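You operate a simulated robot arm through the tools that you are given. There is no shell and no other tool. Be economical: measure what you need, move in short steps, check, and stop when the job is done.

You run a simulated robot arm. Do the job below in one go: nothing can be reset, and whatever is moved stays where it is left.

Task
The thread snapped: set the tension to 5, reset, slow the tacker to 1600, then press READY.
Fine: pattern, size and count stay as they are.

The check looks at the end state, three seconds after you hand in, the way a careful person would. Anything else that was tipped, shoved, dropped, spilled or broken makes it a failure.

Robot
A 6-joint arm with a fingered hand on a trunk, on a base that drives. Base frame: it is fixed to the floor where the robot stands at the start and does not move with it; the origin is under the middle of the robot, x ahead of it, y to its left, z up; the surface under the hand at the start is at about z = 780. Lengths are in mm, angles in degrees, forces in N, time in s.
With the tool pointing down near the work surface it reaches from about 440 to 800 mm from the robot's upright axis, wherever it stands. Its first joint turns from -166.0 to 166.0 degrees. Places, roughly: keypad [700, -600, 800]; small dial on the tacker [900, -200, 1200]; tacker light switch [800, -200, 1200]; tacker stop button [500, 0, 1100]; tacker tension dial [500, 0, 1000]; tacker wiper switch [700, -100, 1200]. Payload 4 kg.
Tool frame: the origin (TCP) lies between the finger pads and is the grasp point; the fingertips stand 20 mm ahead of it; z points along the fingers, y is the line along which they close. Largest opening 140 mm; the body of the gripper starts 54 mm behind the TCP. The gripper is a hand of 3 fingers: y runs from the thumb to the fingers, the wrist lies at [0, 0, -215] in the tool frame, and closing takes about 1.5 s.
Orientation is that of the tool frame in the base frame, as [roll, pitch, yaw] about the fixed x, y, z axes, in that order (R = Rz(yaw) Ry(pitch) Rx(roll)). With the fingers straight down and closing along the base's y, the tool's x points along the base's -x, its y along +y and its z along -z.

Tools
- The arm moves only by the tool jog_arm. Its argument "rows" is a list of rows, each a list of 7 numbers: the shift along the base's x, y, z in units of 40 mm (1.0 is 40 mm), then the turn, a rotation vector about the base's x, y, z in units of 4 degrees (1.0 is 4 degrees), then the opening, from 0 (shut) to 1 (fully open). In form: [[tx, ty, tz, wx, wy, wz, hand], ...]. A call has 1 to 20 rows; each row shifts and turns the commanded pose from where the row before left it. A call with a number of a shift or a turn outside -1 to 1 is refused whole. Rows are played at 5 a second. More than 50 mm and 8.6 degrees between two rows, or a gripper value outside its range, and nothing of the call is played. Where a pose cannot be reached the arm comes as near as it can. A force on the tool above 50 N (or 10 N above the force at the start of the call, whichever is more), or a blocked arm, ends the call early, and 0.2 s more pass. Each finger travels about 45 mm/s and halts on what it meets, pressing with about 23 N; the grip force reading is that of the motor and also rises with nothing between the fingers. The clock runs only during rows and for 0.2 s after the last one: add rows that do not move to give the fingers time. It gives the time, the measured TCP pose, the force on the tool (base axes), the opening and the grip force at its end, in the units of the frame above (readings bear some noise), with the torque about the TCP (base axes, N m) and any sound that the robot's microphone picked up.
- Cameras (640 x 400 px; columns grow to the right, rows downward): "scene" is now at [51.5, 135.5, 1515.5]; the picture's right is [-0.62, -0.79, 0.00], its down [-0.46, 0.36, -0.82] and it looks along [0.64, -0.50, -0.58] (base axes); focal length 254 px, centre (320, 200). "wrist" rides on the gripper at [74, -43, -79] in the tool frame; the picture's right is [0.50, 0.87, 0.00], its down [-0.59, 0.34, -0.73] and it looks along [-0.64, 0.37, 0.68] (tool axes); focal length 275 px, centre (320, 200).
- camera(camera): a new picture of that camera. No time passes.
- lift_body(by): slides the trunk up (or, below 0, down) by that many mm; the arm and the scene camera ride with it, the base frame stays. It gives what a move gives, with no picture.
- roll_base(legs): drives the robot by 1 to 6 legs, each [ahead, left, turn to the left] in mm, mm and degrees, along the robot's own axes; the way and the turn of a leg run together, so that a leg with both is an arc; at most 1500 mm and 180 degrees a leg. The arm and the cameras ride along, it lands a little off, and it stops where it bumps. It gives what a move gives.
- grasp_type(shape): the hand has 3 fingers and takes this shape, open, in about a second: jaw (thumb against the fingers, like two jaws); tri (thumb and two fingers); tip (a fingertip pinch); poke (one finger out to press); point (the index stretched); flat (the hand flat); cup (the hand cupped); fist (a fist). The gripper value then closes the fingers along that shape, each until it touches; the sizes above hold for jaw. It gives what a move gives, with no picture.
- pan_tilt(pan, tilt): turns the head with the scene camera to pan (to the left, within 120 degrees either way) and tilt (down, from -29 to 69), counted from straight ahead of the robot. It gives what a move gives.
- locate(camera, pixels): there is no depth. For up to 12 entries [column, row, z] of the newest picture of that camera ("zoom" is the newest enlarged one), the place [x, y] in the base frame at which the ray of that pixel passes the height z, good to about 2 mm. No time passes.
- enlarge(camera, box): a new picture of the part [left, top, right, bottom] of that camera's present view, enlarged. No time passes.
- hand_in(): hands the job in; it is judged then, once.

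Keep the steps short. Do not move on a guess: measure, check each grasp and each placing, and mend mistakes. In all there are 80 turns and 68 pictures (those below and enlarged ones count). Leave the gripper open and the arm clear of the work at the hand-in unless told otherwise, and finish with a single line.

The tools are called after ">>>" by a JSON object that holds its "op" and its "data". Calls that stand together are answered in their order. jog_arm: Moves the arm, as the interface text tells. Its arguments: {"type":"object","properties":{"rows":{"type":"array"}},"required":["rows"]} The other tools are called the same way: lift_body (by) slides the trunk up or down; grasp_type (shape) gives the hand a shape; roll_base (legs) drives the base; pan_tilt (pan, tilt) turns the head that bears the scene camera; camera (camera) takes a picture; locate (camera, pixels) gives the place at which the rays of pixels pass given heights; enlarge (camera, box) takes an enlarged picture of a part of a camera's view; hand_in () hands the job in.

At the start:

```text
t: 0.0
ee_pos: [326.9, -284.3, 1196.9]
orientation: [180.0, 0.0, 180.0]
ft_force: [-0.4, 0.4, -0.7]
torque: [0.03, -0.04, -0.02]
grip_width: 139.9
gripper_force: 0.1
shape: jaw
trunk travel left (down, up): [-100.0, 490.0]
robot x, y, heading: [-3.5, 0.9, 0.0]
head pan, tilt: [-38.0, 35.4]
```

scene: 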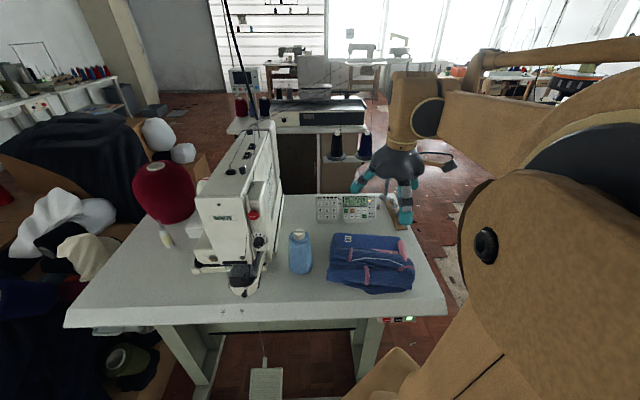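
wrist: 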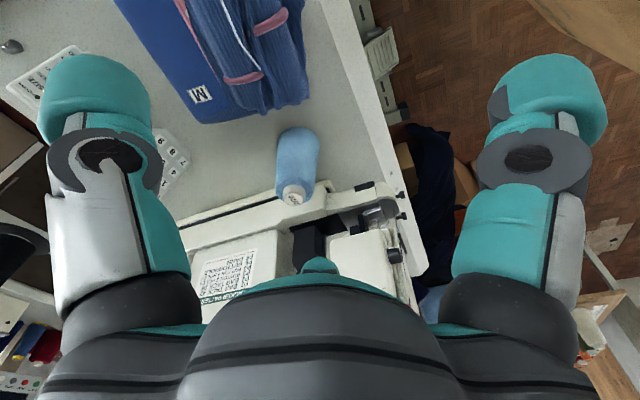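

I see the tacker at about (240,200) and the keypad at about (347,208). I'll take enlarged views of both.

>>> {"op": "enlarge", "data": {"camera": "scene", "box": [300, 180, 400, 242]}}

>>> {"op": "enlarge", "data": {"camera": "scene", "box": [180, 110, 320, 300]}}

>>> {"op": "enlarge", "data": {"camera": "scene", "box": [360, 300, 440, 350]}}

```text
6.40 times, centred on (350, 211) of scene
```

zoom: 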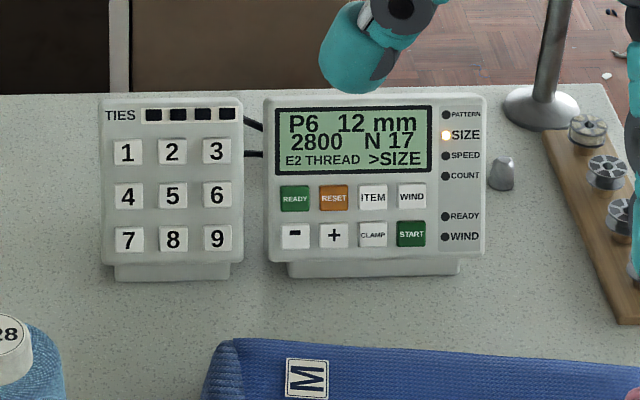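

```text
2.11 times, centred on (250, 205) of scene
```

zoom: 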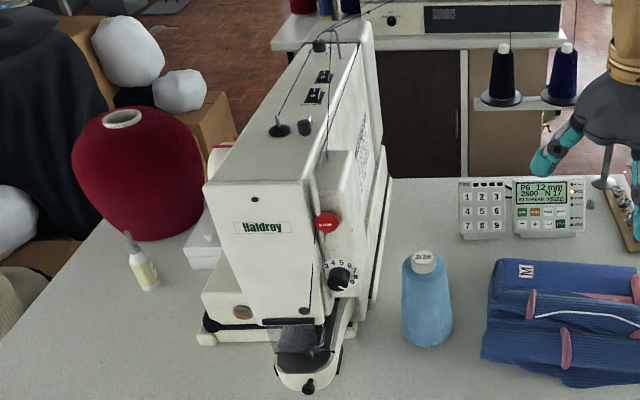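

```text
8.00 times, centred on (400, 325) of scene
```

zoom: 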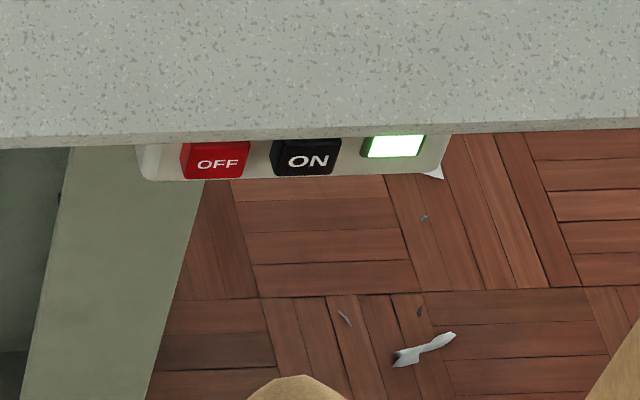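

Next, the tension dial: enlarging it around (255,235).

>>> {"op": "enlarge", "data": {"camera": "scene", "box": [236, 198, 284, 258]}}

>>> {"op": "locate", "data": {"camera": "scene", "pixels": [[65, 325, 780], [445, 310, 780], [330, 248, 780], [413, 290, 780], [300, 272, 780], [320, 222, 790], [378, 218, 790], [259, 241, 1000], [252, 215, 1050], [240, 295, 780], [375, 195, 780], [220, 195, 1100]]}}

```text
6.67 times, centred on (260, 228) of scene
```

zoom: 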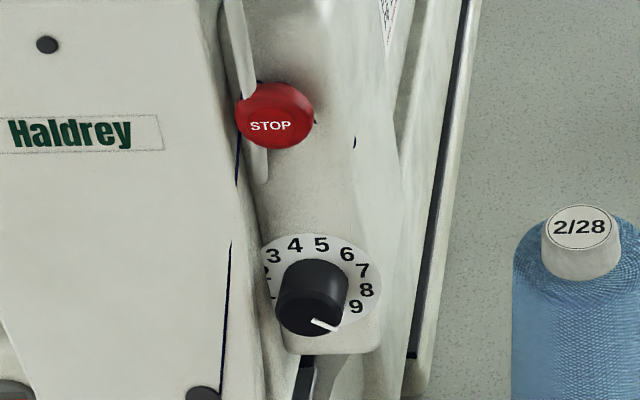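

```text
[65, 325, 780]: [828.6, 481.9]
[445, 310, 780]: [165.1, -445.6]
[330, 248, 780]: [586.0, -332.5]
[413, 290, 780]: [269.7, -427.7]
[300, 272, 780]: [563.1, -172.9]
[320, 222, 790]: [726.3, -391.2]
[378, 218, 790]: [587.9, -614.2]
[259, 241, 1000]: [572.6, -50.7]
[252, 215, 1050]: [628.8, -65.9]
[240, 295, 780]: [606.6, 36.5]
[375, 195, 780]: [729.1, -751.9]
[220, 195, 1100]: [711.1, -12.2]
```

Readout: P6, 12 mm, 2800, N17, fault E2 THREAD, cursor on SIZE. The tension pointer is near 9. To get the depths, I'll raise the trunk for a second viewpoint.

>>> {"op": "lift_body", "data": {"by": 200}}

>>> {"op": "camera", "data": {"camera": "scene"}}

```text
t: 2.2
ee_pos: [325.8, -283.7, 1397.3]
orientation: [180.0, 0.0, 179.9]
ft_force: [-0.8, -0.1, 0.2]
torque: [-0.04, -0.03, 0.01]
grip_width: 140.2
gripper_force: 0.1
shape: jaw
trunk travel left (down, up): [-300.0, 290.0]
robot x, y, heading: [-3.5, -0.7, 0.1]
head pan, tilt: [-38.0, 35.4]
```

```text
61 pictures are left
```

scene: 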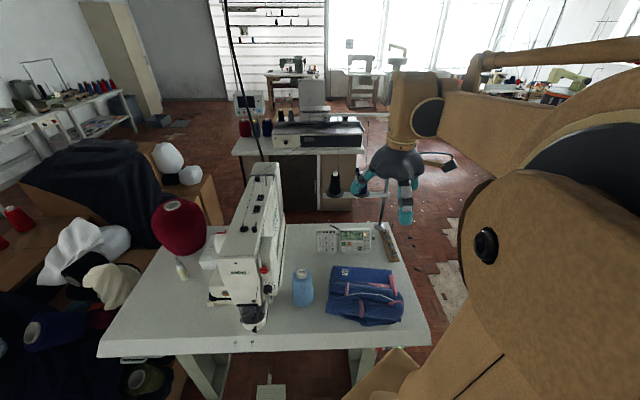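

>>> {"op": "enlarge", "data": {"camera": "scene", "box": [240, 250, 288, 310]}}

>>> {"op": "enlarge", "data": {"camera": "scene", "box": [300, 215, 400, 277]}}

```text
6.67 times, centred on (264, 280) of scene
```

zoom: 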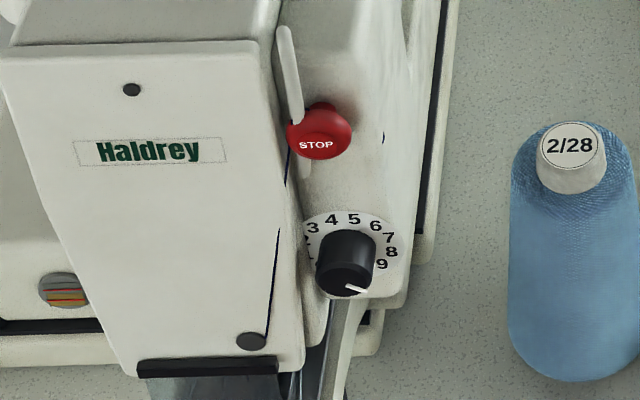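

```text
6.40 times, centred on (350, 246) of scene
```

zoom: 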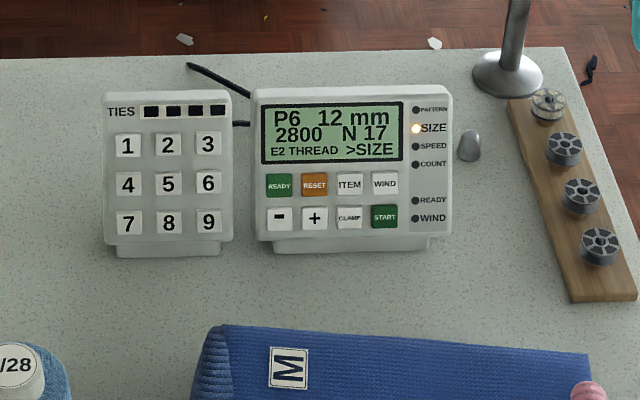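

The two views put the knob front at about (517,-28,1040) and the STOP button at about (523,-30,1134). The dial axis runs along d = (0.813,-0.582,0). I'll back off 200 mm along -d for working room, set the trunk to its start height, and take the tip shape.

>>> {"op": "roll_base", "data": {"legs": [[-162, 116, 0]]}}

>>> {"op": "lift_body", "data": {"by": -200}}

>>> {"op": "grasp_type", "data": {"shape": "tip"}}

>>> {"op": "camera", "data": {"camera": "wrist"}}

>>> {"op": "camera", "data": {"camera": "scene"}}

```text
t: 3.8
ee_pos: [159.6, -165.6, 1398.2]
orientation: [179.9, -0.1, -180.0]
ft_force: [0.5, -0.5, -1.0]
torque: [0.01, -0.03, -0.01]
grip_width: 140.0
gripper_force: 0.1
shape: jaw
trunk travel left (down, up): [-300.0, 290.0]
robot x, y, heading: [-163.4, 121.6, 0.0]
head pan, tilt: [-38.0, 35.4]
```

```text
t: 6.0
ee_pos: [160.0, -167.5, 1197.3]
orientation: [-180.0, 0.0, 179.9]
ft_force: [-0.1, 0.2, -0.1]
torque: [-0.01, 0.01, 0.02]
grip_width: 139.6
gripper_force: 0.0
shape: jaw
trunk travel left (down, up): [-100.0, 490.0]
robot x, y, heading: [-165.2, 116.9, 0.1]
head pan, tilt: [-38.0, 35.4]
```

```text
t: 6.8
ee_pos: [160.0, -166.3, 1196.6]
orientation: [179.9, 0.0, -180.0]
ft_force: [0.3, 0.3, -0.5]
torque: [0.0, 0.0, 0.03]
grip_width: 139.9
gripper_force: 0.0
shape: tip
trunk travel left (down, up): [-100.0, 490.0]
robot x, y, heading: [-164.1, 118.1, 0.3]
head pan, tilt: [-38.0, 35.4]
```

```text
58 pictures are left
```

wrist: 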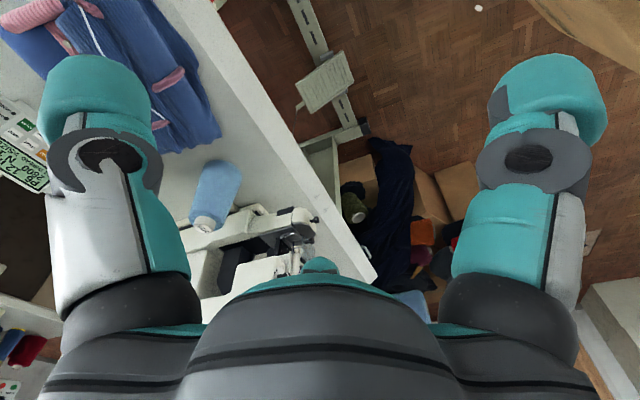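

```text
57 pictures are left
```

scene: 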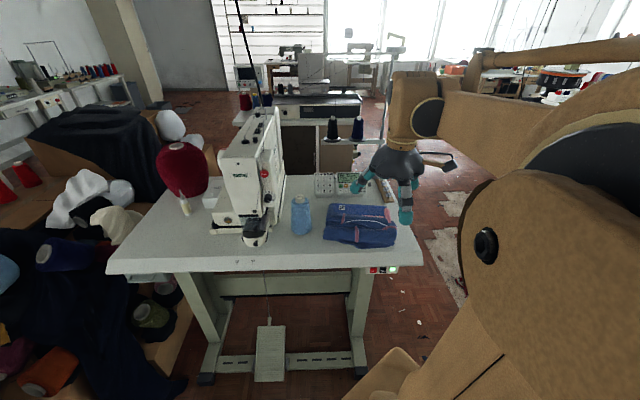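

Clear room. Next I swing the tool level, pointing along d, and move to a stand-off about 130 mm in front of the knob.

>>> {"op": "jog_arm", "data": {"rows": [[0.314, 0.266, -0.196, -0.6548, -0.9146, 0, 1], [0.314, 0.266, -0.196, -0.6548, -0.9146, 0, 1], [0.314, 0.266, -0.196, -0.6548, -0.9146, 0, 1], [0.314, 0.266, -0.196, -0.6548, -0.9146, 0, 1], [0.314, 0.266, -0.196, -0.6548, -0.9146, 0, 1], [0.314, 0.266, -0.196, -0.6548, -0.9146, 0, 1], [0.314, 0.266, -0.196, -0.6548, -0.9146, 0, 1], [0.314, 0.266, -0.196, -0.6548, -0.9146, 0, 1], [0.314, 0.266, -0.196, -0.6548, -0.9146, 0, 1], [0.314, 0.266, -0.196, -0.6548, -0.9146, 0, 1], [0.314, 0.266, -0.196, -0.6548, -0.9146, 0, 1], [0.314, 0.266, -0.196, -0.6548, -0.9146, 0, 1], [0.314, 0.266, -0.196, -0.6548, -0.9146, 0, 1], [0.314, 0.266, -0.196, -0.6548, -0.9146, 0, 1], [0.314, 0.266, -0.196, -0.6548, -0.9146, 0, 1], [0.314, 0.266, -0.196, -0.6548, -0.9146, 0, 1], [0.314, 0.266, -0.196, -0.6548, -0.9146, 0, 0.9], [0.314, 0.266, -0.196, -0.6548, -0.9146, 0, 0.8], [0.314, 0.266, -0.196, -0.6548, -0.9146, 0, 0.7], [0.314, 0.266, -0.196, -0.6548, -0.9146, 0, 0.5]]}}

>>> {"op": "camera", "data": {"camera": "wrist"}}

>>> {"op": "camera", "data": {"camera": "scene"}}

```text
t: 11.1
ee_pos: [430.0, 46.5, 1065.3]
orientation: [-89.9, 54.4, -125.7]
ft_force: [-0.5, 0.5, 0.6]
torque: [-0.04, -0.01, -0.02]
grip_width: 70.1
gripper_force: 0.0
shape: tip
out of reach, approached as far as the arm can: row 19, 20
trunk travel left (down, up): [-100.0, 490.0]
robot x, y, heading: [-167.1, 113.9, 0.1]
head pan, tilt: [-38.0, 35.4]
```

```text
56 pictures are left
```

wrist: 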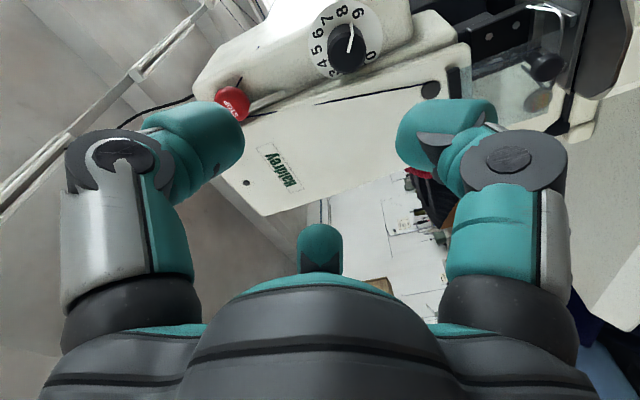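

```text
55 pictures are left
```

scene: 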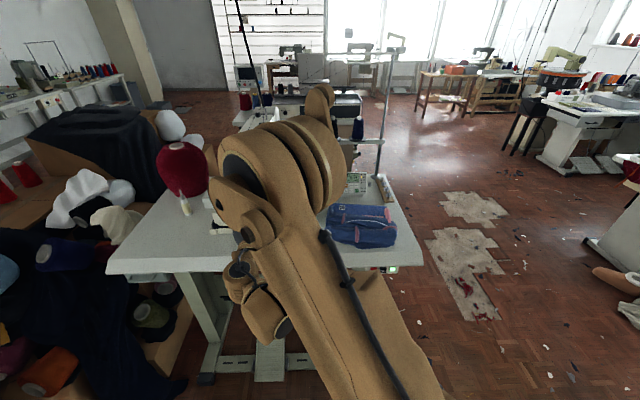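

The knob is visible in the wrist view around (347,45). I'll enlarge that part.

>>> {"op": "enlarge", "data": {"camera": "wrist", "box": [280, 0, 420, 88]}}

>>> {"op": "locate", "data": {"camera": "wrist", "pixels": [[348, 45, 1030], [348, 45, 1040], [348, 45, 1050], [235, 100, 1125], [235, 100, 1135], [235, 100, 1145]]}}

```text
4.55 times, centred on (350, 44) of wrist
```

zoom: 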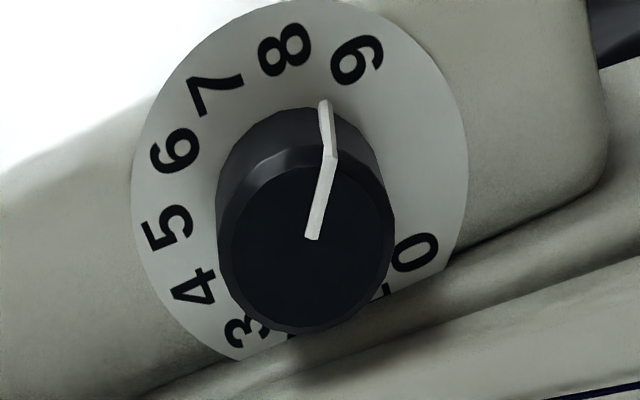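

```text
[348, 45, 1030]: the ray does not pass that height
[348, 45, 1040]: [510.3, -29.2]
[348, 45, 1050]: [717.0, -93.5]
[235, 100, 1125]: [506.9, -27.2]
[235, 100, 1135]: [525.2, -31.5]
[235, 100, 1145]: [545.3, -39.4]
```

The cap centre is at zoom (308,245) and the pointer reads just under 9. I'm locating the cap centre more exactly.

>>> {"op": "locate", "data": {"camera": "zoom", "pixels": [[308, 245, 1036], [308, 245, 1040], [308, 245, 1044], [308, 245, 1048], [308, 245, 1052], [333, 158, 1030], [333, 158, 1036], [333, 158, 1040], [333, 158, 1044]]}}

>>> {"op": "enlarge", "data": {"camera": "wrist", "box": [180, 60, 480, 247]}}

```text
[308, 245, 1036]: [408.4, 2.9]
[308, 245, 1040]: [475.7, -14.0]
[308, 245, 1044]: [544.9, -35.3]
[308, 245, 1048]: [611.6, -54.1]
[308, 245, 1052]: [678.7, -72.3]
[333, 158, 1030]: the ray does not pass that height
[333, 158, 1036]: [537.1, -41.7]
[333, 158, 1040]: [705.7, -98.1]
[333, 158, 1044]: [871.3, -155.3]
```

```text
2.13 times, centred on (330, 154) of wrist
```

zoom: 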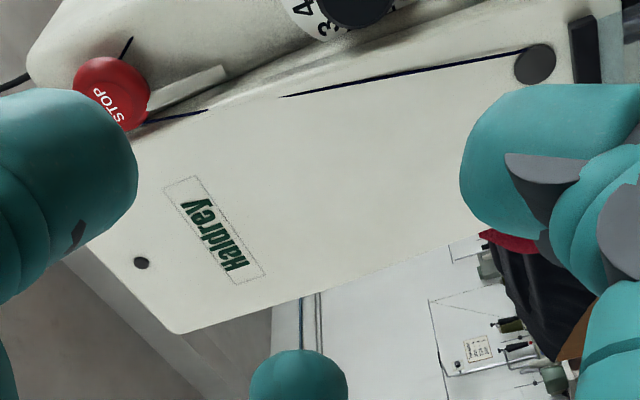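

The hand closes as three digits around the tool axis, so I need to know how far the head plate beside the knob sticks out. Locating the plate's screw and edge.

>>> {"op": "locate", "data": {"camera": "zoom", "pixels": [[534, 64, 980], [534, 64, 985], [534, 64, 990], [534, 64, 995], [534, 64, 1000], [141, 263, 1090], [141, 263, 1100], [141, 263, 1110], [400, 72, 1010], [400, 72, 1020], [400, 72, 1030], [400, 72, 1040]]}}

```text
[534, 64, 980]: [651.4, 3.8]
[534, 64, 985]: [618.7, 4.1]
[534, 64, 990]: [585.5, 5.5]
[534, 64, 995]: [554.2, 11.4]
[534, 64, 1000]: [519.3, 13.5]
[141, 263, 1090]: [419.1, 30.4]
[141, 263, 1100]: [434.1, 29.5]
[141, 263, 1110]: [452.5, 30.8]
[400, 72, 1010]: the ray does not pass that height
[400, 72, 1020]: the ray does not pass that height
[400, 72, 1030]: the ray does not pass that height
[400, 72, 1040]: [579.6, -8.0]
```

The plate front is at d≈440 and the knob cap at d≈432, so the knob protrudes about 8 mm beyond the plate. I'll half-close the hand in the air to see how the digits meet.

>>> {"op": "jog_arm", "data": {"rows": [[0, 0, 0, 0, 0, 0, 0.2], [0, 0, 0, 0, 0, 0, 0.2], [0, 0, 0, 0, 0, 0, 0.2], [0, 0, 0, 0, 0, 0, 0.2]]}}

>>> {"op": "camera", "data": {"camera": "wrist"}}

```text
t: 12.1
ee_pos: [427.9, 46.9, 1065.4]
orientation: [-90.1, 54.4, -125.9]
ft_force: [0.8, 0.6, -0.3]
torque: [-0.02, -0.02, 0.02]
grip_width: 28.3
gripper_force: 0.0
shape: tip
trunk travel left (down, up): [-100.0, 490.0]
robot x, y, heading: [-165.8, 119.4, -0.1]
head pan, tilt: [-38.0, 35.4]
```

```text
52 pictures are left
```

wrist: 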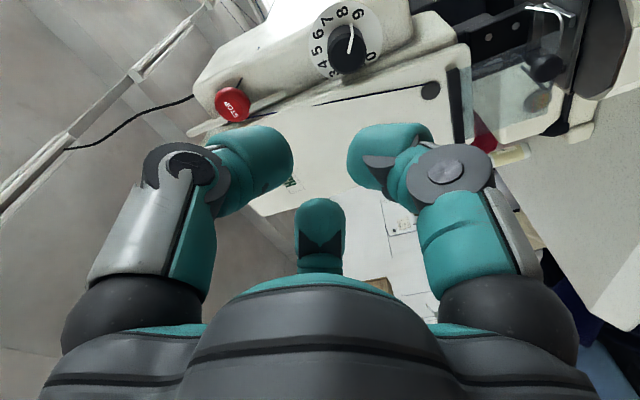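

Three digits close symmetrically, which suits the round knob. I'll open to about 63 mm and move onto the knob axis, tips about 27 mm short of the cap.

>>> {"op": "jog_arm", "data": {"rows": [[0, 0, 0, 0, 0, 0, 0.45], [0.39, -0.375, -0.19, 0, 0, 0, 0.45], [0.39, -0.375, -0.19, 0, 0, 0, 0.45], [0.39, -0.375, -0.19, 0, 0, 0, 0.45], [0, 0, 0, 0, 0, 0, 0.45]]}}

>>> {"op": "camera", "data": {"camera": "wrist"}}

```text
t: 13.2
ee_pos: [475.6, 1.6, 1042.5]
orientation: [-90.1, 54.4, -125.6]
ft_force: [-0.8, -0.4, -1.0]
torque: [-0.01, 0.02, 0.03]
grip_width: 62.6
gripper_force: 0.1
shape: tip
trunk travel left (down, up): [-100.0, 490.0]
robot x, y, heading: [-168.2, 114.6, -0.1]
head pan, tilt: [-38.0, 35.4]
```

```text
51 pictures are left
```

wrist: 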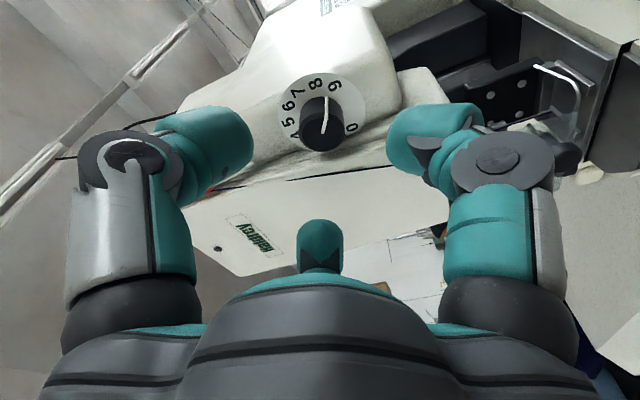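

Pose is right. Enlarging to check the knob cap against the expected axis point (320,138).

>>> {"op": "enlarge", "data": {"camera": "wrist", "box": [250, 60, 390, 160]}}

```text
4.00 times, centred on (320, 110) of wrist
```

zoom: 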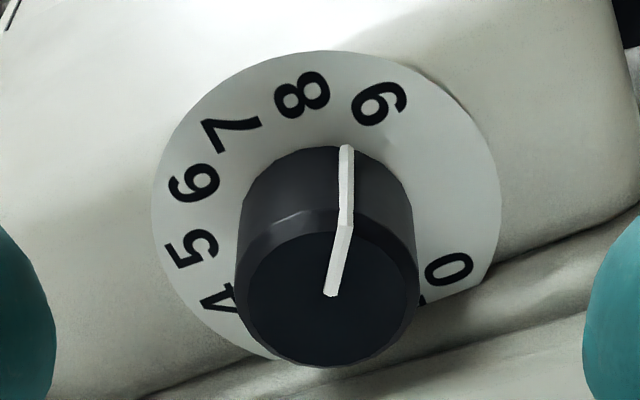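

Knob axis is aligned to within about 2 mm. Advance 32 mm (tips stay just ahead of the plate) and close on the knob.

>>> {"op": "jog_arm", "data": {"rows": [[0.315, -0.246, -0.008, 0, 0, 0, 0.45], [0.315, -0.246, -0.008, 0, 0, 0, 0.45], [0, 0, 0, 0, 0, 0, 0.45], [0, 0, 0, 0, 0, 0, 0], [0, 0, 0, 0, 0, 0, 0], [0, 0, 0, 0, 0, 0, 0], [0, 0, 0, 0, 0, 0, 0], [0, 0, 0, 0, 0, 0, 0], [0, 0, 0, 0, 0, 0, 0]]}}

>>> {"op": "camera", "data": {"camera": "wrist"}}

```text
t: 15.2
ee_pos: [502.5, -18.1, 1042.6]
orientation: [-90.0, 54.4, -125.6]
ft_force: [-2.8, 1.3, -2.5]
torque: [0.07, 0.06, -0.02]
grip_width: 0.0
gripper_force: 23.1
shape: tip
trunk travel left (down, up): [-100.0, 490.0]
robot x, y, heading: [-164.8, 117.4, 0.2]
head pan, tilt: [-38.0, 35.4]
```

```text
49 pictures are left
```

wrist: 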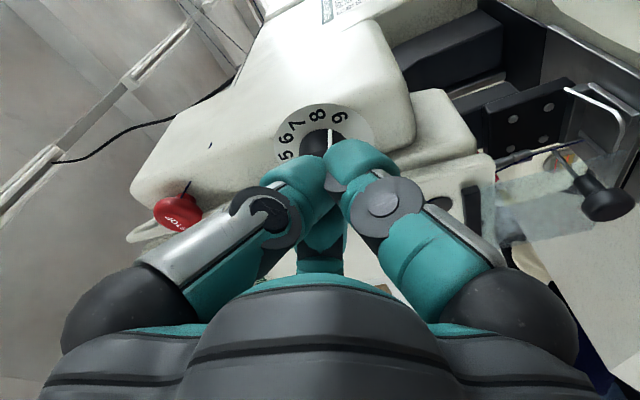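

The fingers closed fully in front of the cap: too shallow. I'll open again and check the pointer and the gap.

>>> {"op": "jog_arm", "data": {"rows": [[0, 0, 0, 0, 0, 0, 0.45], [0, 0, 0, 0, 0, 0, 0.45], [0, 0, 0, 0, 0, 0, 0.45], [0, 0, 0, 0, 0, 0, 0.45]]}}

>>> {"op": "enlarge", "data": {"camera": "wrist", "box": [220, 80, 420, 205]}}

```text
t: 16.2
ee_pos: [500.1, -17.7, 1041.7]
orientation: [-90.0, 54.4, -125.7]
ft_force: [-1.1, 0.9, 0.7]
torque: [0.0, -0.04, 0.02]
grip_width: 62.8
gripper_force: 0.0
shape: tip
trunk travel left (down, up): [-100.0, 490.0]
robot x, y, heading: [-162.5, 115.5, -0.1]
head pan, tilt: [-38.0, 35.4]
```

```text
3.20 times, centred on (320, 142) of wrist
```

zoom: 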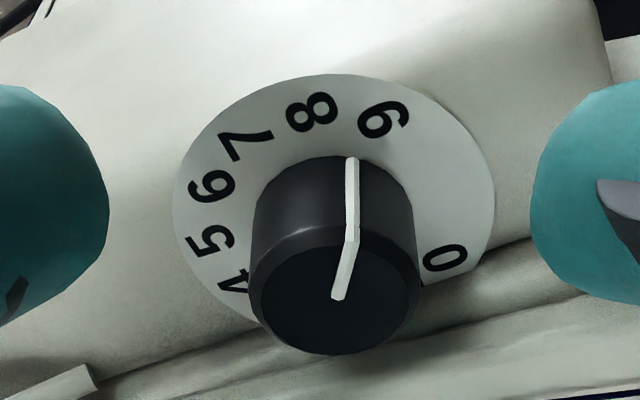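

Cap is about 18 mm ahead of the TCP, about 2 mm below its axis. Looking at the wall on the left of the knob (lower part of this view).

>>> {"op": "enlarge", "data": {"camera": "wrist", "box": [200, 130, 440, 280]}}

>>> {"op": "enlarge", "data": {"camera": "scene", "box": [190, 170, 330, 258]}}

```text
2.67 times, centred on (320, 205) of wrist
```

zoom: 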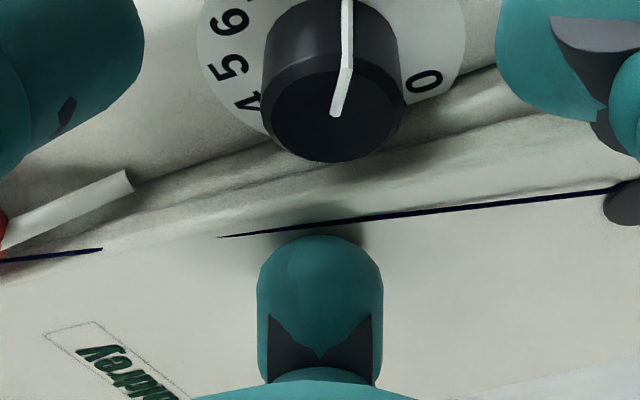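

```text
4.55 times, centred on (260, 214) of scene
```

zoom: 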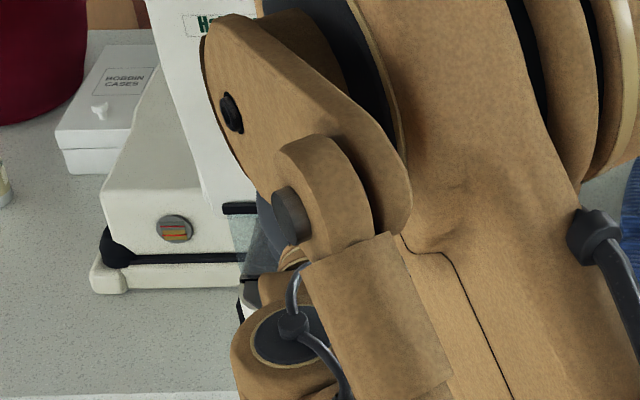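

The wall slopes up toward the plate on the left of the knob, and a digit is pointing at it. I'll back off 10 mm and roll the hand 54° clockwise so the wall falls between two digits.

>>> {"op": "jog_arm", "data": {"rows": [[-0.203, 0.146, 0, 0, 0, 0, 0.35], [0, 0, -0.05, 0.915, -0.655, 0, 0.35], [0, 0, 0, 0.915, -0.655, 0, 0.35], [0, 0, 0, 0.915, -0.655, 0, 0.35], [0, 0, 0, 0.915, -0.655, 0, 0.35], [0, 0, 0, 0.915, -0.655, 0, 0.35], [0, 0, 0, 0.915, -0.655, 0, 0.35], [0, 0, 0, 0.915, -0.655, 0, 0.35], [0, 0, 0, 0.915, -0.655, 0, 0.35], [0, 0, 0, 0.915, -0.655, 0, 0.35], [0, 0, 0, 0.915, -0.655, 0, 0.35], [0, 0, 0, 0.915, -0.655, 0, 0.35], [0, 0, 0, 0.915, -0.655, 0, 0.35], [0, 0, 0, 0, 0, 0, 0.35]]}}

>>> {"op": "camera", "data": {"camera": "wrist"}}

>>> {"op": "enlarge", "data": {"camera": "wrist", "box": [220, 80, 420, 205]}}

```text
t: 19.2
ee_pos: [495.4, -13.3, 1039.2]
orientation: [90.0, 71.4, 54.4]
ft_force: [1.0, -0.2, 0.7]
torque: [-0.01, -0.02, -0.02]
grip_width: 49.5
gripper_force: 0.0
shape: tip
trunk travel left (down, up): [-100.0, 490.0]
robot x, y, heading: [-165.0, 117.5, -0.2]
head pan, tilt: [-38.0, 35.4]
```

```text
45 pictures are left
```

wrist: 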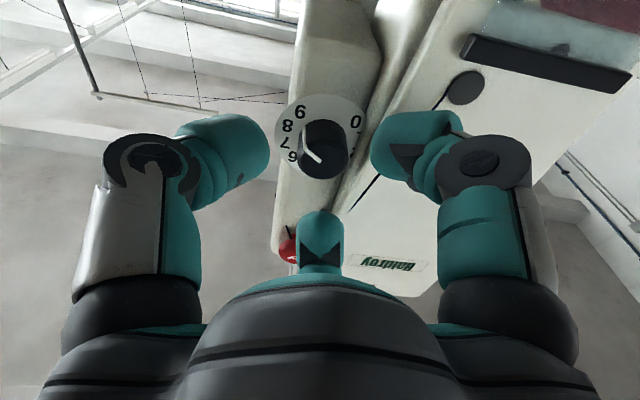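

```text
3.20 times, centred on (320, 142) of wrist
```

zoom: 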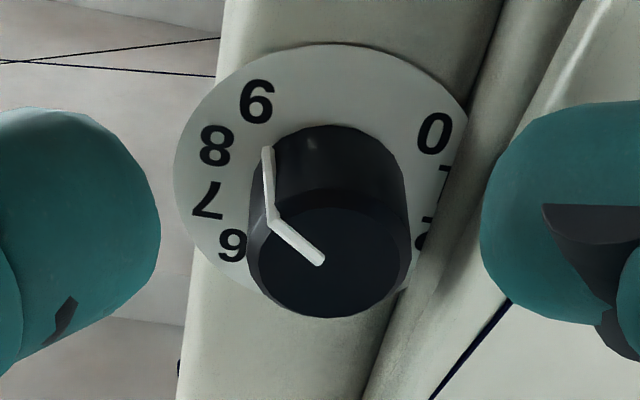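

Better: the wall is now at right, with free room around it. I'll roll back 8°, advance so the tips overlap the knob by about 12 mm, and close.

>>> {"op": "jog_arm", "data": {"rows": [[0, 0, 0, -0.813, 0.582, 0, 0.27], [0, 0, 0, -0.813, 0.582, 0, 0.27], [0, 0, 0, 0, 0, 0, 0.27], [0.175, -0.11, -0.009, 0, 0, 0, 0.27], [0.175, -0.11, -0.009, 0, 0, 0, 0.27], [0, 0, 0, 0, 0, 0, 0.27], [0, 0, 0, 0, 0, 0, 0], [0, 0, 0, 0, 0, 0, 0], [0, 0, 0, 0, 0, 0, 0], [0, 0, 0, 0, 0, 0, 0], [0, 0, 0, 0, 0, 0, 0]]}}

>>> {"op": "camera", "data": {"camera": "wrist"}}

```text
t: 21.6
ee_pos: [502.4, -19.1, 1040.8]
orientation: [89.2, 79.6, 53.6]
ft_force: [-41.0, 11.0, -19.2]
torque: [0.12, 0.24, -0.53]
grip_width: 16.7
gripper_force: 22.7
shape: tip
trunk travel left (down, up): [-100.0, 490.0]
robot x, y, heading: [-165.4, 123.7, -0.1]
head pan, tilt: [-38.0, 35.4]
```

```text
43 pictures are left
```

wrist: 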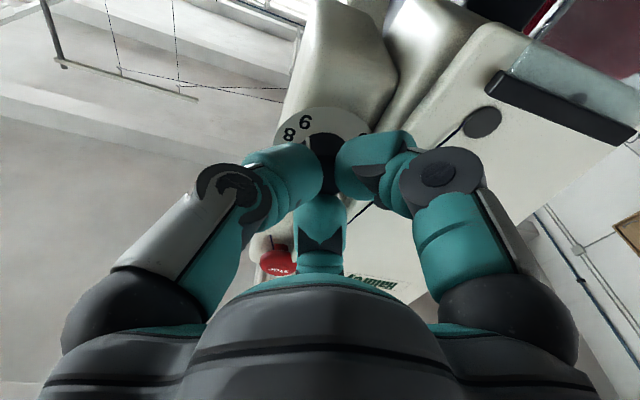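

Force of 41 N pushes back along the approach and the grip is only on the cap edge. I'll open wider, see whether the force goes away, and look.

>>> {"op": "jog_arm", "data": {"rows": [[0, 0, 0, 0, 0, 0, 0.4], [0, 0, 0, 0, 0, 0, 0.4], [0, 0, 0, 0, 0, 0, 0.4], [0, 0, 0, 0, 0, 0, 0.4]]}}

>>> {"op": "enlarge", "data": {"camera": "wrist", "box": [200, 80, 440, 230]}}

```text
t: 22.6
ee_pos: [506.4, -20.5, 1039.3]
orientation: [89.6, 79.5, 54.0]
ft_force: [-11.7, -0.5, 2.3]
torque: [0.09, -0.1, 0.05]
grip_width: 54.3
gripper_force: 0.2
shape: tip
trunk travel left (down, up): [-100.0, 490.0]
robot x, y, heading: [-165.0, 116.9, 0.1]
head pan, tilt: [-38.0, 35.4]
```

```text
2.67 times, centred on (320, 155) of wrist
```

zoom: 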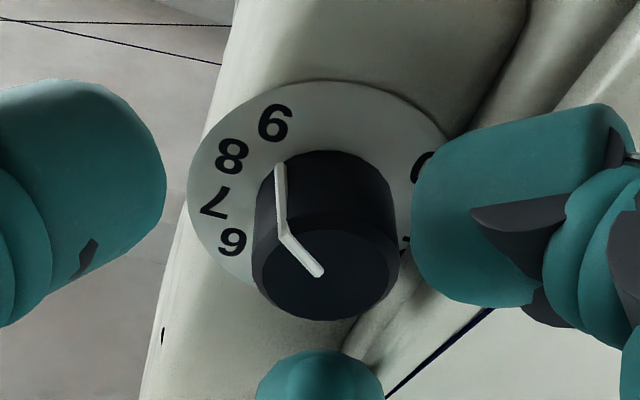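

The lower-left digit was resting on the wall plate. I'll back off 25 mm, roll 10.5° counter-clockwise so the wall is exactly midway between two digits, and narrow the opening.

>>> {"op": "jog_arm", "data": {"rows": [[-0.508, 0.364, 0, 0, 0, 0, 0.4], [0, 0, 0, -0.711, 0.509, 0, 0.25], [0, 0, 0, -0.711, 0.509, 0, 0.25], [0, 0, 0, -0.711, 0.509, 0, 0.25], [0, 0, 0, 0, 0, 0, 0.25], [0, 0, 0, 0, 0, 0, 0.25]]}}

>>> {"op": "enlarge", "data": {"camera": "wrist", "box": [200, 80, 440, 230]}}

```text
t: 24.1
ee_pos: [487.6, -4.4, 1038.5]
orientation: [-101.0, 90.0, -136.6]
ft_force: [-0.2, 0.7, 0.6]
torque: [0.02, -0.02, -0.02]
grip_width: 35.4
gripper_force: 0.1
shape: tip
trunk travel left (down, up): [-100.0, 490.0]
robot x, y, heading: [-163.6, 116.7, 0.1]
head pan, tilt: [-38.0, 35.4]
```

```text
2.67 times, centred on (320, 155) of wrist
```

zoom: 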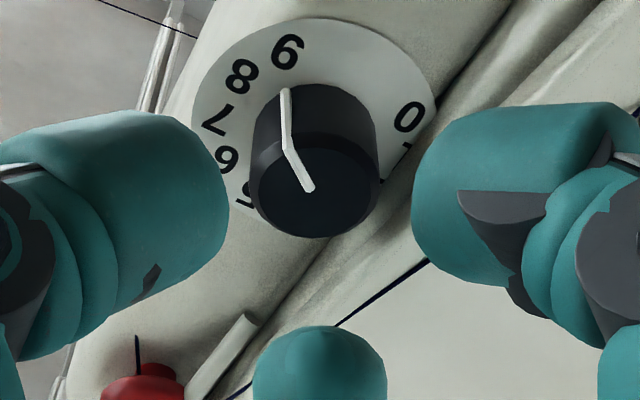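

Knob is between the digits, with about 1 mm offset. Advance 29 mm with that correction at 34 mm opening, and check the force before closing.

>>> {"op": "jog_arm", "data": {"rows": [[0.194, -0.144, 0.009, 0, 0, 0, 0.24], [0.194, -0.144, 0.009, 0, 0, 0, 0.24], [0.194, -0.144, 0.009, 0, 0, 0, 0.24], [0, 0, 0, 0, 0, 0, 0.24]]}}

>>> {"op": "camera", "data": {"camera": "wrist"}}

```text
t: 25.1
ee_pos: [508.5, -23.2, 1040.9]
orientation: [5.9, 89.8, -29.8]
ft_force: [-28.0, 4.1, -7.9]
torque: [-0.18, 0.39, 0.31]
grip_width: 34.0
gripper_force: 0.1
shape: tip
trunk travel left (down, up): [-100.0, 490.0]
robot x, y, heading: [-166.7, 117.3, 0.1]
head pan, tilt: [-38.0, 35.4]
```

```text
40 pictures are left
```

wrist: 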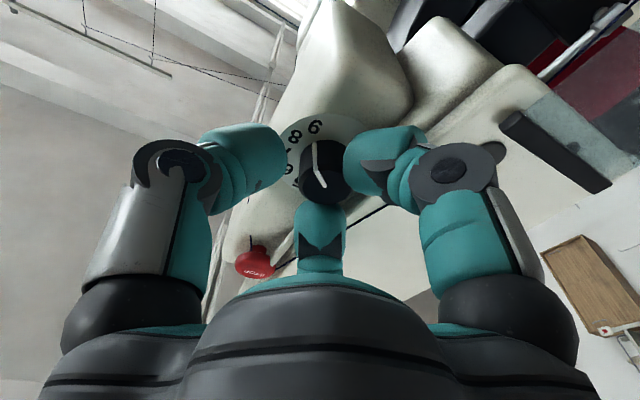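

Contact with the wall (about 25 N back, 13 N to the right). Looking closer to see which digit touches.

>>> {"op": "enlarge", "data": {"camera": "wrist", "box": [240, 100, 440, 225]}}

```text
3.20 times, centred on (340, 162) of wrist
```

zoom: 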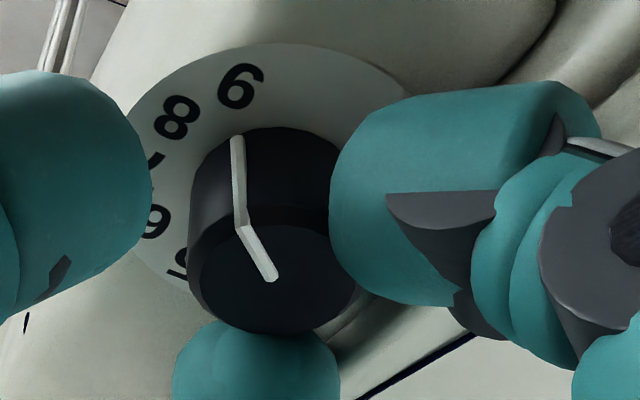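

The knob is centred within 2 mm and between all three digits. I'll close here and see the grip.

>>> {"op": "jog_arm", "data": {"rows": [[0, 0, 0, 0, 0, 0, 0], [0, 0, 0, 0, 0, 0, 0], [0, 0, 0, 0, 0, 0, 0], [0, 0, 0, 0, 0, 0, 0]]}}

>>> {"op": "enlarge", "data": {"camera": "wrist", "box": [240, 100, 440, 225]}}

```text
t: 26.1
ee_pos: [508.6, -23.0, 1041.6]
orientation: [11.7, 90.0, -24.0]
ft_force: [-26.7, 2.0, -3.7]
torque: [0.13, 0.28, 0.31]
grip_width: 24.4
gripper_force: 23.5
shape: tip
trunk travel left (down, up): [-100.0, 490.0]
robot x, y, heading: [-168.0, 121.2, -0.2]
head pan, tilt: [-38.0, 35.4]
```

```text
3.20 times, centred on (340, 162) of wrist
```

zoom: 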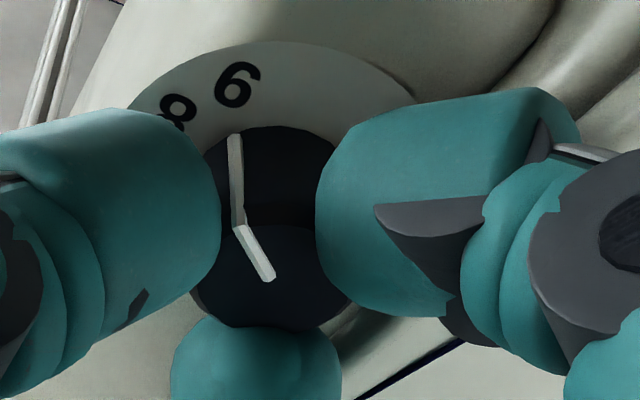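

Grip at 24.4 mm equals the knob diameter. I'll turn counter-clockwise 24° and look.

>>> {"op": "jog_arm", "data": {"rows": [[0, 0, 0, -0.813, 0.582, 0, 0], [0, 0, 0, -0.813, 0.582, 0, 0], [0, 0, 0, -0.813, 0.582, 0, 0], [0, 0, 0, -0.813, 0.582, 0, 0], [0, 0, 0, -0.813, 0.582, 0, 0], [0, 0, 0, -0.813, 0.582, 0, 0]]}}

>>> {"op": "enlarge", "data": {"camera": "wrist", "box": [240, 100, 440, 225]}}

```text
t: 27.4
ee_pos: [506.6, -23.1, 1044.8]
orientation: [-89.4, 66.0, -125.1]
ft_force: [-29.5, 5.0, 19.4]
torque: [0.28, -0.88, 0.44]
grip_width: 23.0
gripper_force: 23.1
shape: tip
trunk travel left (down, up): [-100.0, 490.0]
robot x, y, heading: [-163.6, 117.5, 0.1]
head pan, tilt: [-38.0, 35.4]
```

```text
3.20 times, centred on (340, 162) of wrist
```

zoom: 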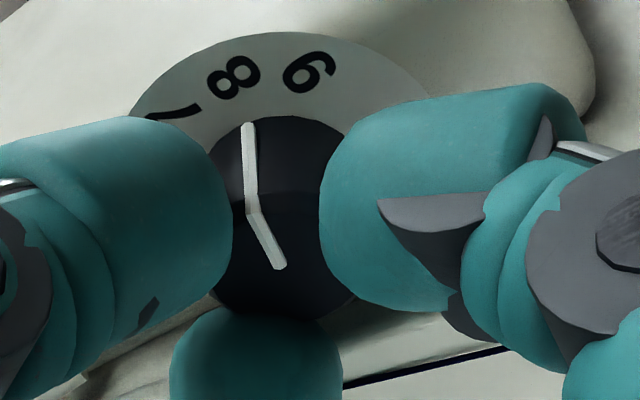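

The knob turned with the hand: pointer now near 8. Loosen, roll back clockwise 30° while easing back 2 mm.

>>> {"op": "jog_arm", "data": {"rows": [[0, 0, 0, 0, 0, 0, 0.24], [-0.04, 0.03, 0, 0, 0, 0, 0.24], [0, 0, 0, 0.813, -0.582, 0, 0.24], [0, 0, 0, 0.813, -0.582, 0, 0.24], [0, 0, 0, 0.813, -0.582, 0, 0.24], [0, 0, 0, 0.813, -0.582, 0, 0.24], [0, 0, 0, 0.813, -0.582, 0, 0.24], [0, 0, 0, 0.813, -0.582, 0, 0.24], [0, 0, 0, 0.813, -0.582, 0, 0.24], [0, 0, 0, 0, 0, 0, 0.24]]}}

>>> {"op": "enlarge", "data": {"camera": "wrist", "box": [240, 100, 440, 225]}}

```text
t: 29.6
ee_pos: [507.0, -24.1, 1039.8]
orientation: [89.9, 85.9, 54.2]
ft_force: [-15.0, -5.3, -6.4]
torque: [-0.1, 0.37, 0.03]
grip_width: 33.4
gripper_force: 0.0
shape: tip
trunk travel left (down, up): [-100.0, 490.0]
robot x, y, heading: [-168.4, 113.7, -0.2]
head pan, tilt: [-38.0, 35.4]
```

```text
3.20 times, centred on (340, 162) of wrist
```

zoom: 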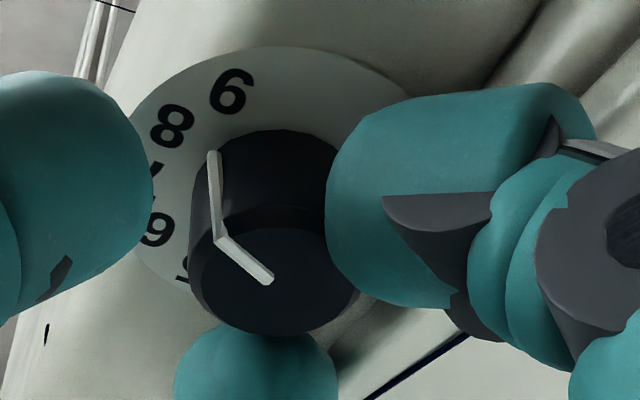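

Pointer now about 8; needs about 90° more. Repeat: close, turn 32° counter-clockwise, loosen, roll back 28°.

>>> {"op": "jog_arm", "data": {"rows": [[0, 0, 0, 0, 0, 0, 0], [0, 0, 0, 0, 0, 0, 0], [0, 0, 0, 0, 0, 0, 0], [0, 0, 0, -0.813, 0.582, 0, 0], [0, 0, 0, -0.813, 0.582, 0, 0], [0, 0, 0, -0.813, 0.582, 0, 0], [0, 0, 0, -0.813, 0.582, 0, 0], [0, 0, 0, -0.813, 0.582, 0, 0], [0, 0, 0, -0.813, 0.582, 0, 0], [0, 0, 0, -0.813, 0.582, 0, 0], [0, 0, 0, -0.813, 0.582, 0, 0], [0, 0, 0, 0, 0, 0, 0.24], [0, 0, 0, 0, 0, 0, 0.24], [0, 0, 0, 0.813, -0.582, 0, 0.24], [0, 0, 0, 0.813, -0.582, 0, 0.24], [0, 0, 0, 0.813, -0.582, 0, 0.24], [0, 0, 0, 0.813, -0.582, 0, 0.24], [0, 0, 0, 0.813, -0.582, 0, 0.24], [0, 0, 0, 0.813, -0.582, 0, 0.24], [0, 0, 0, 0.813, -0.582, 0, 0.24]]}}

>>> {"op": "enlarge", "data": {"camera": "wrist", "box": [240, 100, 440, 225]}}

```text
t: 33.9
ee_pos: [507.7, -23.0, 1042.7]
orientation: [72.0, 89.9, 36.3]
ft_force: [-20.2, -2.5, -8.4]
torque: [-0.17, 0.43, 0.11]
grip_width: 33.5
gripper_force: 0.1
shape: tip
trunk travel left (down, up): [-100.0, 490.0]
robot x, y, heading: [-168.5, 117.9, -0.2]
head pan, tilt: [-38.0, 35.4]
```

```text
3.20 times, centred on (340, 162) of wrist
```

zoom: 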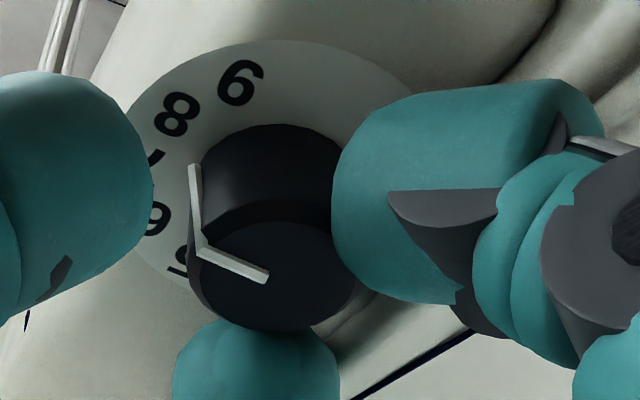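

Pointer now about 7. Same again.

>>> {"op": "jog_arm", "data": {"rows": [[0, 0, 0, 0.813, -0.582, 0, 0.24], [0, 0, 0, 0, 0, 0, 0], [0, 0, 0, 0, 0, 0, 0], [0, 0, 0, 0, 0, 0, 0], [0, 0, 0, -0.813, 0.582, 0, 0], [0, 0, 0, -0.813, 0.582, 0, 0], [0, 0, 0, -0.813, 0.582, 0, 0], [0, 0, 0, -0.813, 0.582, 0, 0], [0, 0, 0, -0.813, 0.582, 0, 0], [0, 0, 0, -0.813, 0.582, 0, 0], [0, 0, 0, -0.813, 0.582, 0, 0], [0, 0, 0, -0.813, 0.582, 0, 0], [0, 0, 0, 0, 0, 0, 0.24], [0, 0, 0, 0, 0, 0, 0.24], [0, 0, 0, 0.98, -0.7, 0, 0.24], [0, 0, 0, 0.98, -0.7, 0, 0.24], [0, 0, 0, 0.98, -0.7, 0, 0.24], [0, 0, 0, 0.98, -0.7, 0, 0.24], [0, 0, 0, 0.98, -0.7, 0, 0.24], [0, 0, 0, 0.98, -0.7, 0, 0.24]]}}

>>> {"op": "enlarge", "data": {"camera": "wrist", "box": [240, 100, 440, 225]}}

```text
t: 38.0
ee_pos: [507.5, -23.2, 1040.6]
orientation: [91.1, 89.0, 55.4]
ft_force: [-16.5, -2.0, -5.0]
torque: [-0.11, 0.28, 0.08]
grip_width: 33.5
gripper_force: 0.0
shape: tip
trunk travel left (down, up): [-100.0, 490.0]
robot x, y, heading: [-165.8, 117.9, -0.0]
head pan, tilt: [-38.0, 35.4]
```

```text
3.20 times, centred on (340, 162) of wrist
```

zoom: 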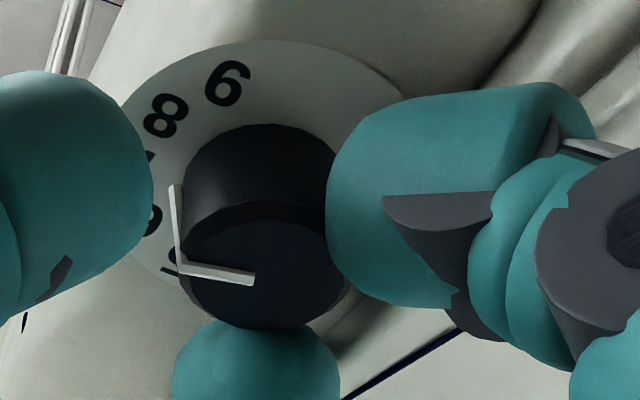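

Pointer about 6.3. One more turn of 30°, then back out for a clear reading.

>>> {"op": "jog_arm", "data": {"rows": [[0, 0, 0, 0.813, -0.582, 0, 0.24], [0, 0, 0, 0, 0, 0, 0], [0, 0, 0, 0, 0, 0, 0], [0, 0, 0, 0, 0, 0, 0], [0, 0, 0, -0.813, 0.582, 0, 0], [0, 0, 0, -0.813, 0.582, 0, 0], [0, 0, 0, -0.813, 0.582, 0, 0], [0, 0, 0, -0.813, 0.582, 0, 0], [0, 0, 0, -0.813, 0.582, 0, 0], [0, 0, 0, -0.813, 0.582, 0, 0], [0, 0, 0, -0.813, 0.582, 0, 0], [0, 0, 0, -0.61, 0.437, 0, 0], [0, 0, 0, 0, 0, 0, 0.27], [0, 0, 0, 0, 0, 0, 0.27], [-0.406, 0.291, 0, 0, 0, 0, 0.35], [-0.406, 0.291, 0, 0, 0, 0, 0.5], [0, 0, 0, 0, 0, 0, 0.5]]}}

>>> {"op": "enlarge", "data": {"camera": "wrist", "box": [220, 60, 420, 185]}}

```text
t: 41.6
ee_pos: [477.4, 1.7, 1040.8]
orientation: [-90.1, 63.9, -125.7]
ft_force: [-0.3, 0.3, 0.8]
torque: [0.03, 0.03, -0.02]
grip_width: 69.5
gripper_force: 0.1
shape: tip
trunk travel left (down, up): [-100.0, 490.0]
robot x, y, heading: [-165.8, 116.1, 0.2]
head pan, tilt: [-38.0, 35.4]
```

```text
3.20 times, centred on (320, 122) of wrist
```

zoom: 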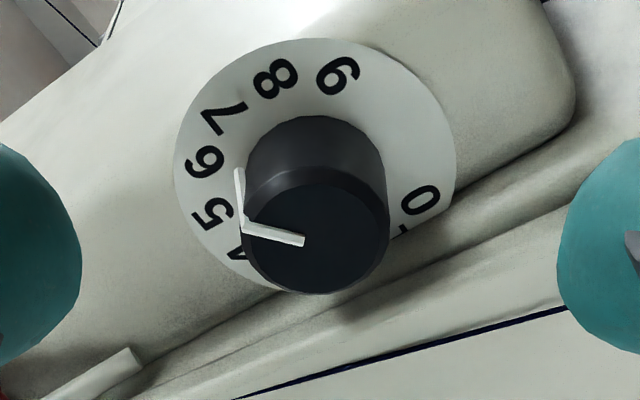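

Reconstructing the dial geometry: digits are 30° apart and the pointer sits at about 6.1, so about 33° more. Roll the hand back clockwise and re-enter along the same axis.

>>> {"op": "jog_arm", "data": {"rows": [[0, 0, 0.03, 0.813, -0.582, 0, 0.24], [0, 0, 0, 0.813, -0.582, 0, 0.24], [0, 0, 0, 0.813, -0.582, 0, 0.24], [0, 0, 0, 0.813, -0.582, 0, 0.24], [0, 0, 0, 0.813, -0.582, 0, 0.24], [0, 0, 0, 0.813, -0.582, 0, 0.24], [0, 0, 0, 0.813, -0.582, 0, 0.24], [0.26, -0.186, 0, 0, 0, 0, 0.24], [0.26, -0.186, 0, 0, 0, 0, 0.24], [0.26, -0.186, 0, 0, 0, 0, 0.24], [0, 0, 0, 0.813, -0.582, 0, 0.24], [0, 0, 0, 0, 0, 0, 0], [0, 0, 0, 0, 0, 0, 0], [0, 0, 0, 0, 0, 0, 0]]}}

>>> {"op": "enlarge", "data": {"camera": "wrist", "box": [240, 100, 440, 225]}}

```text
t: 44.6
ee_pos: [505.9, -20.1, 1041.8]
orientation: [90.1, 84.2, 54.5]
ft_force: [-14.4, -0.7, -4.8]
torque: [0.05, 0.12, -0.05]
grip_width: 21.7
gripper_force: 22.8
shape: tip
trunk travel left (down, up): [-100.0, 490.0]
robot x, y, heading: [-168.5, 120.9, 0.0]
head pan, tilt: [-38.0, 35.4]
```

```text
3.20 times, centred on (340, 162) of wrist
```

zoom: 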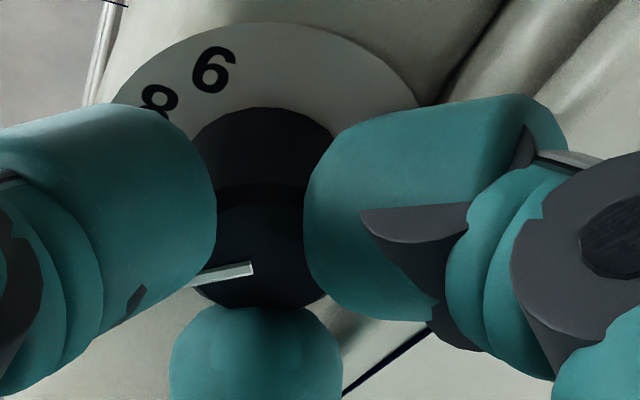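

Gripped. Turn 34° counter-clockwise, release, back out and read.

>>> {"op": "jog_arm", "data": {"rows": [[0, 0, 0, -0.768, 0.55, 0, 0], [0, 0, 0, -0.768, 0.55, 0, 0], [0, 0, 0, -0.768, 0.55, 0, 0], [0, 0, 0, -0.768, 0.55, 0, 0], [0, 0, 0, -0.768, 0.55, 0, 0], [0, 0, 0, -0.768, 0.55, 0, 0], [0, 0, 0, -0.768, 0.55, 0, 0], [0, 0, 0, -0.768, 0.55, 0, 0], [0, 0, 0, -0.768, 0.55, 0, 0], [0, 0, 0, 0, 0, 0, 0.27], [0, 0, 0, 0, 0, 0, 0.27], [-0.406, 0.291, 0, 0, 0, 0, 0.35], [-0.406, 0.291, 0, 0, 0, 0, 0.5], [0, 0, 0, 0, 0, 0, 0.5]]}}

>>> {"op": "enlarge", "data": {"camera": "wrist", "box": [220, 60, 420, 185]}}

```text
t: 47.6
ee_pos: [475.2, 2.5, 1042.1]
orientation: [-90.1, 61.9, -125.9]
ft_force: [0.1, -0.3, 0.6]
torque: [-0.02, -0.02, -0.03]
grip_width: 69.3
gripper_force: 0.0
shape: tip
trunk travel left (down, up): [-100.0, 490.0]
robot x, y, heading: [-164.3, 114.0, 0.2]
head pan, tilt: [-38.0, 35.4]
```

```text
3.20 times, centred on (320, 122) of wrist
```

zoom: 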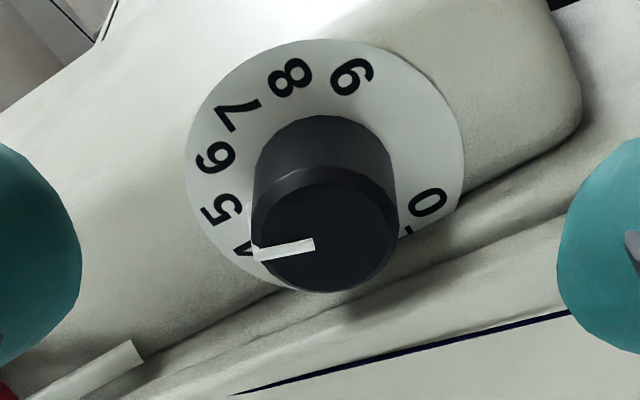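

Pointer now close to 5. Taking a sharper enlargement for an exact reading.

>>> {"op": "enlarge", "data": {"camera": "wrist", "box": [275, 70, 371, 130]}}

```text
6.67 times, centred on (323, 100) of wrist
```

zoom: 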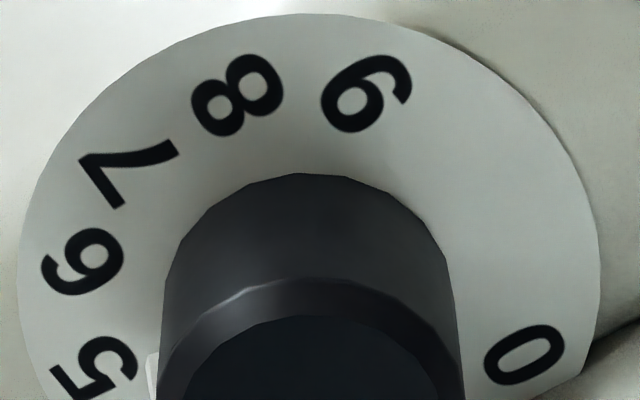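

>>> {"op": "enlarge", "data": {"camera": "wrist", "box": [275, 98, 371, 158]}}

```text
6.67 times, centred on (323, 128) of wrist
```

zoom: 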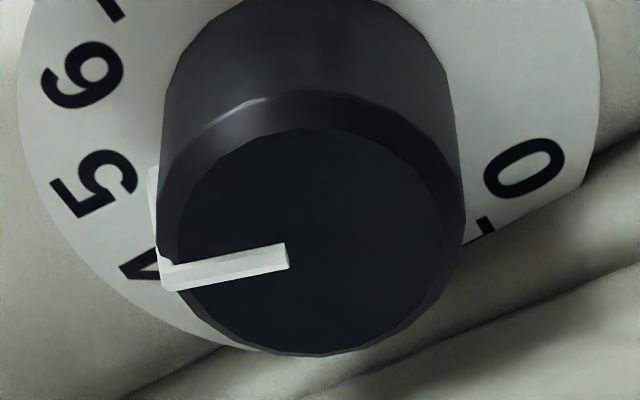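

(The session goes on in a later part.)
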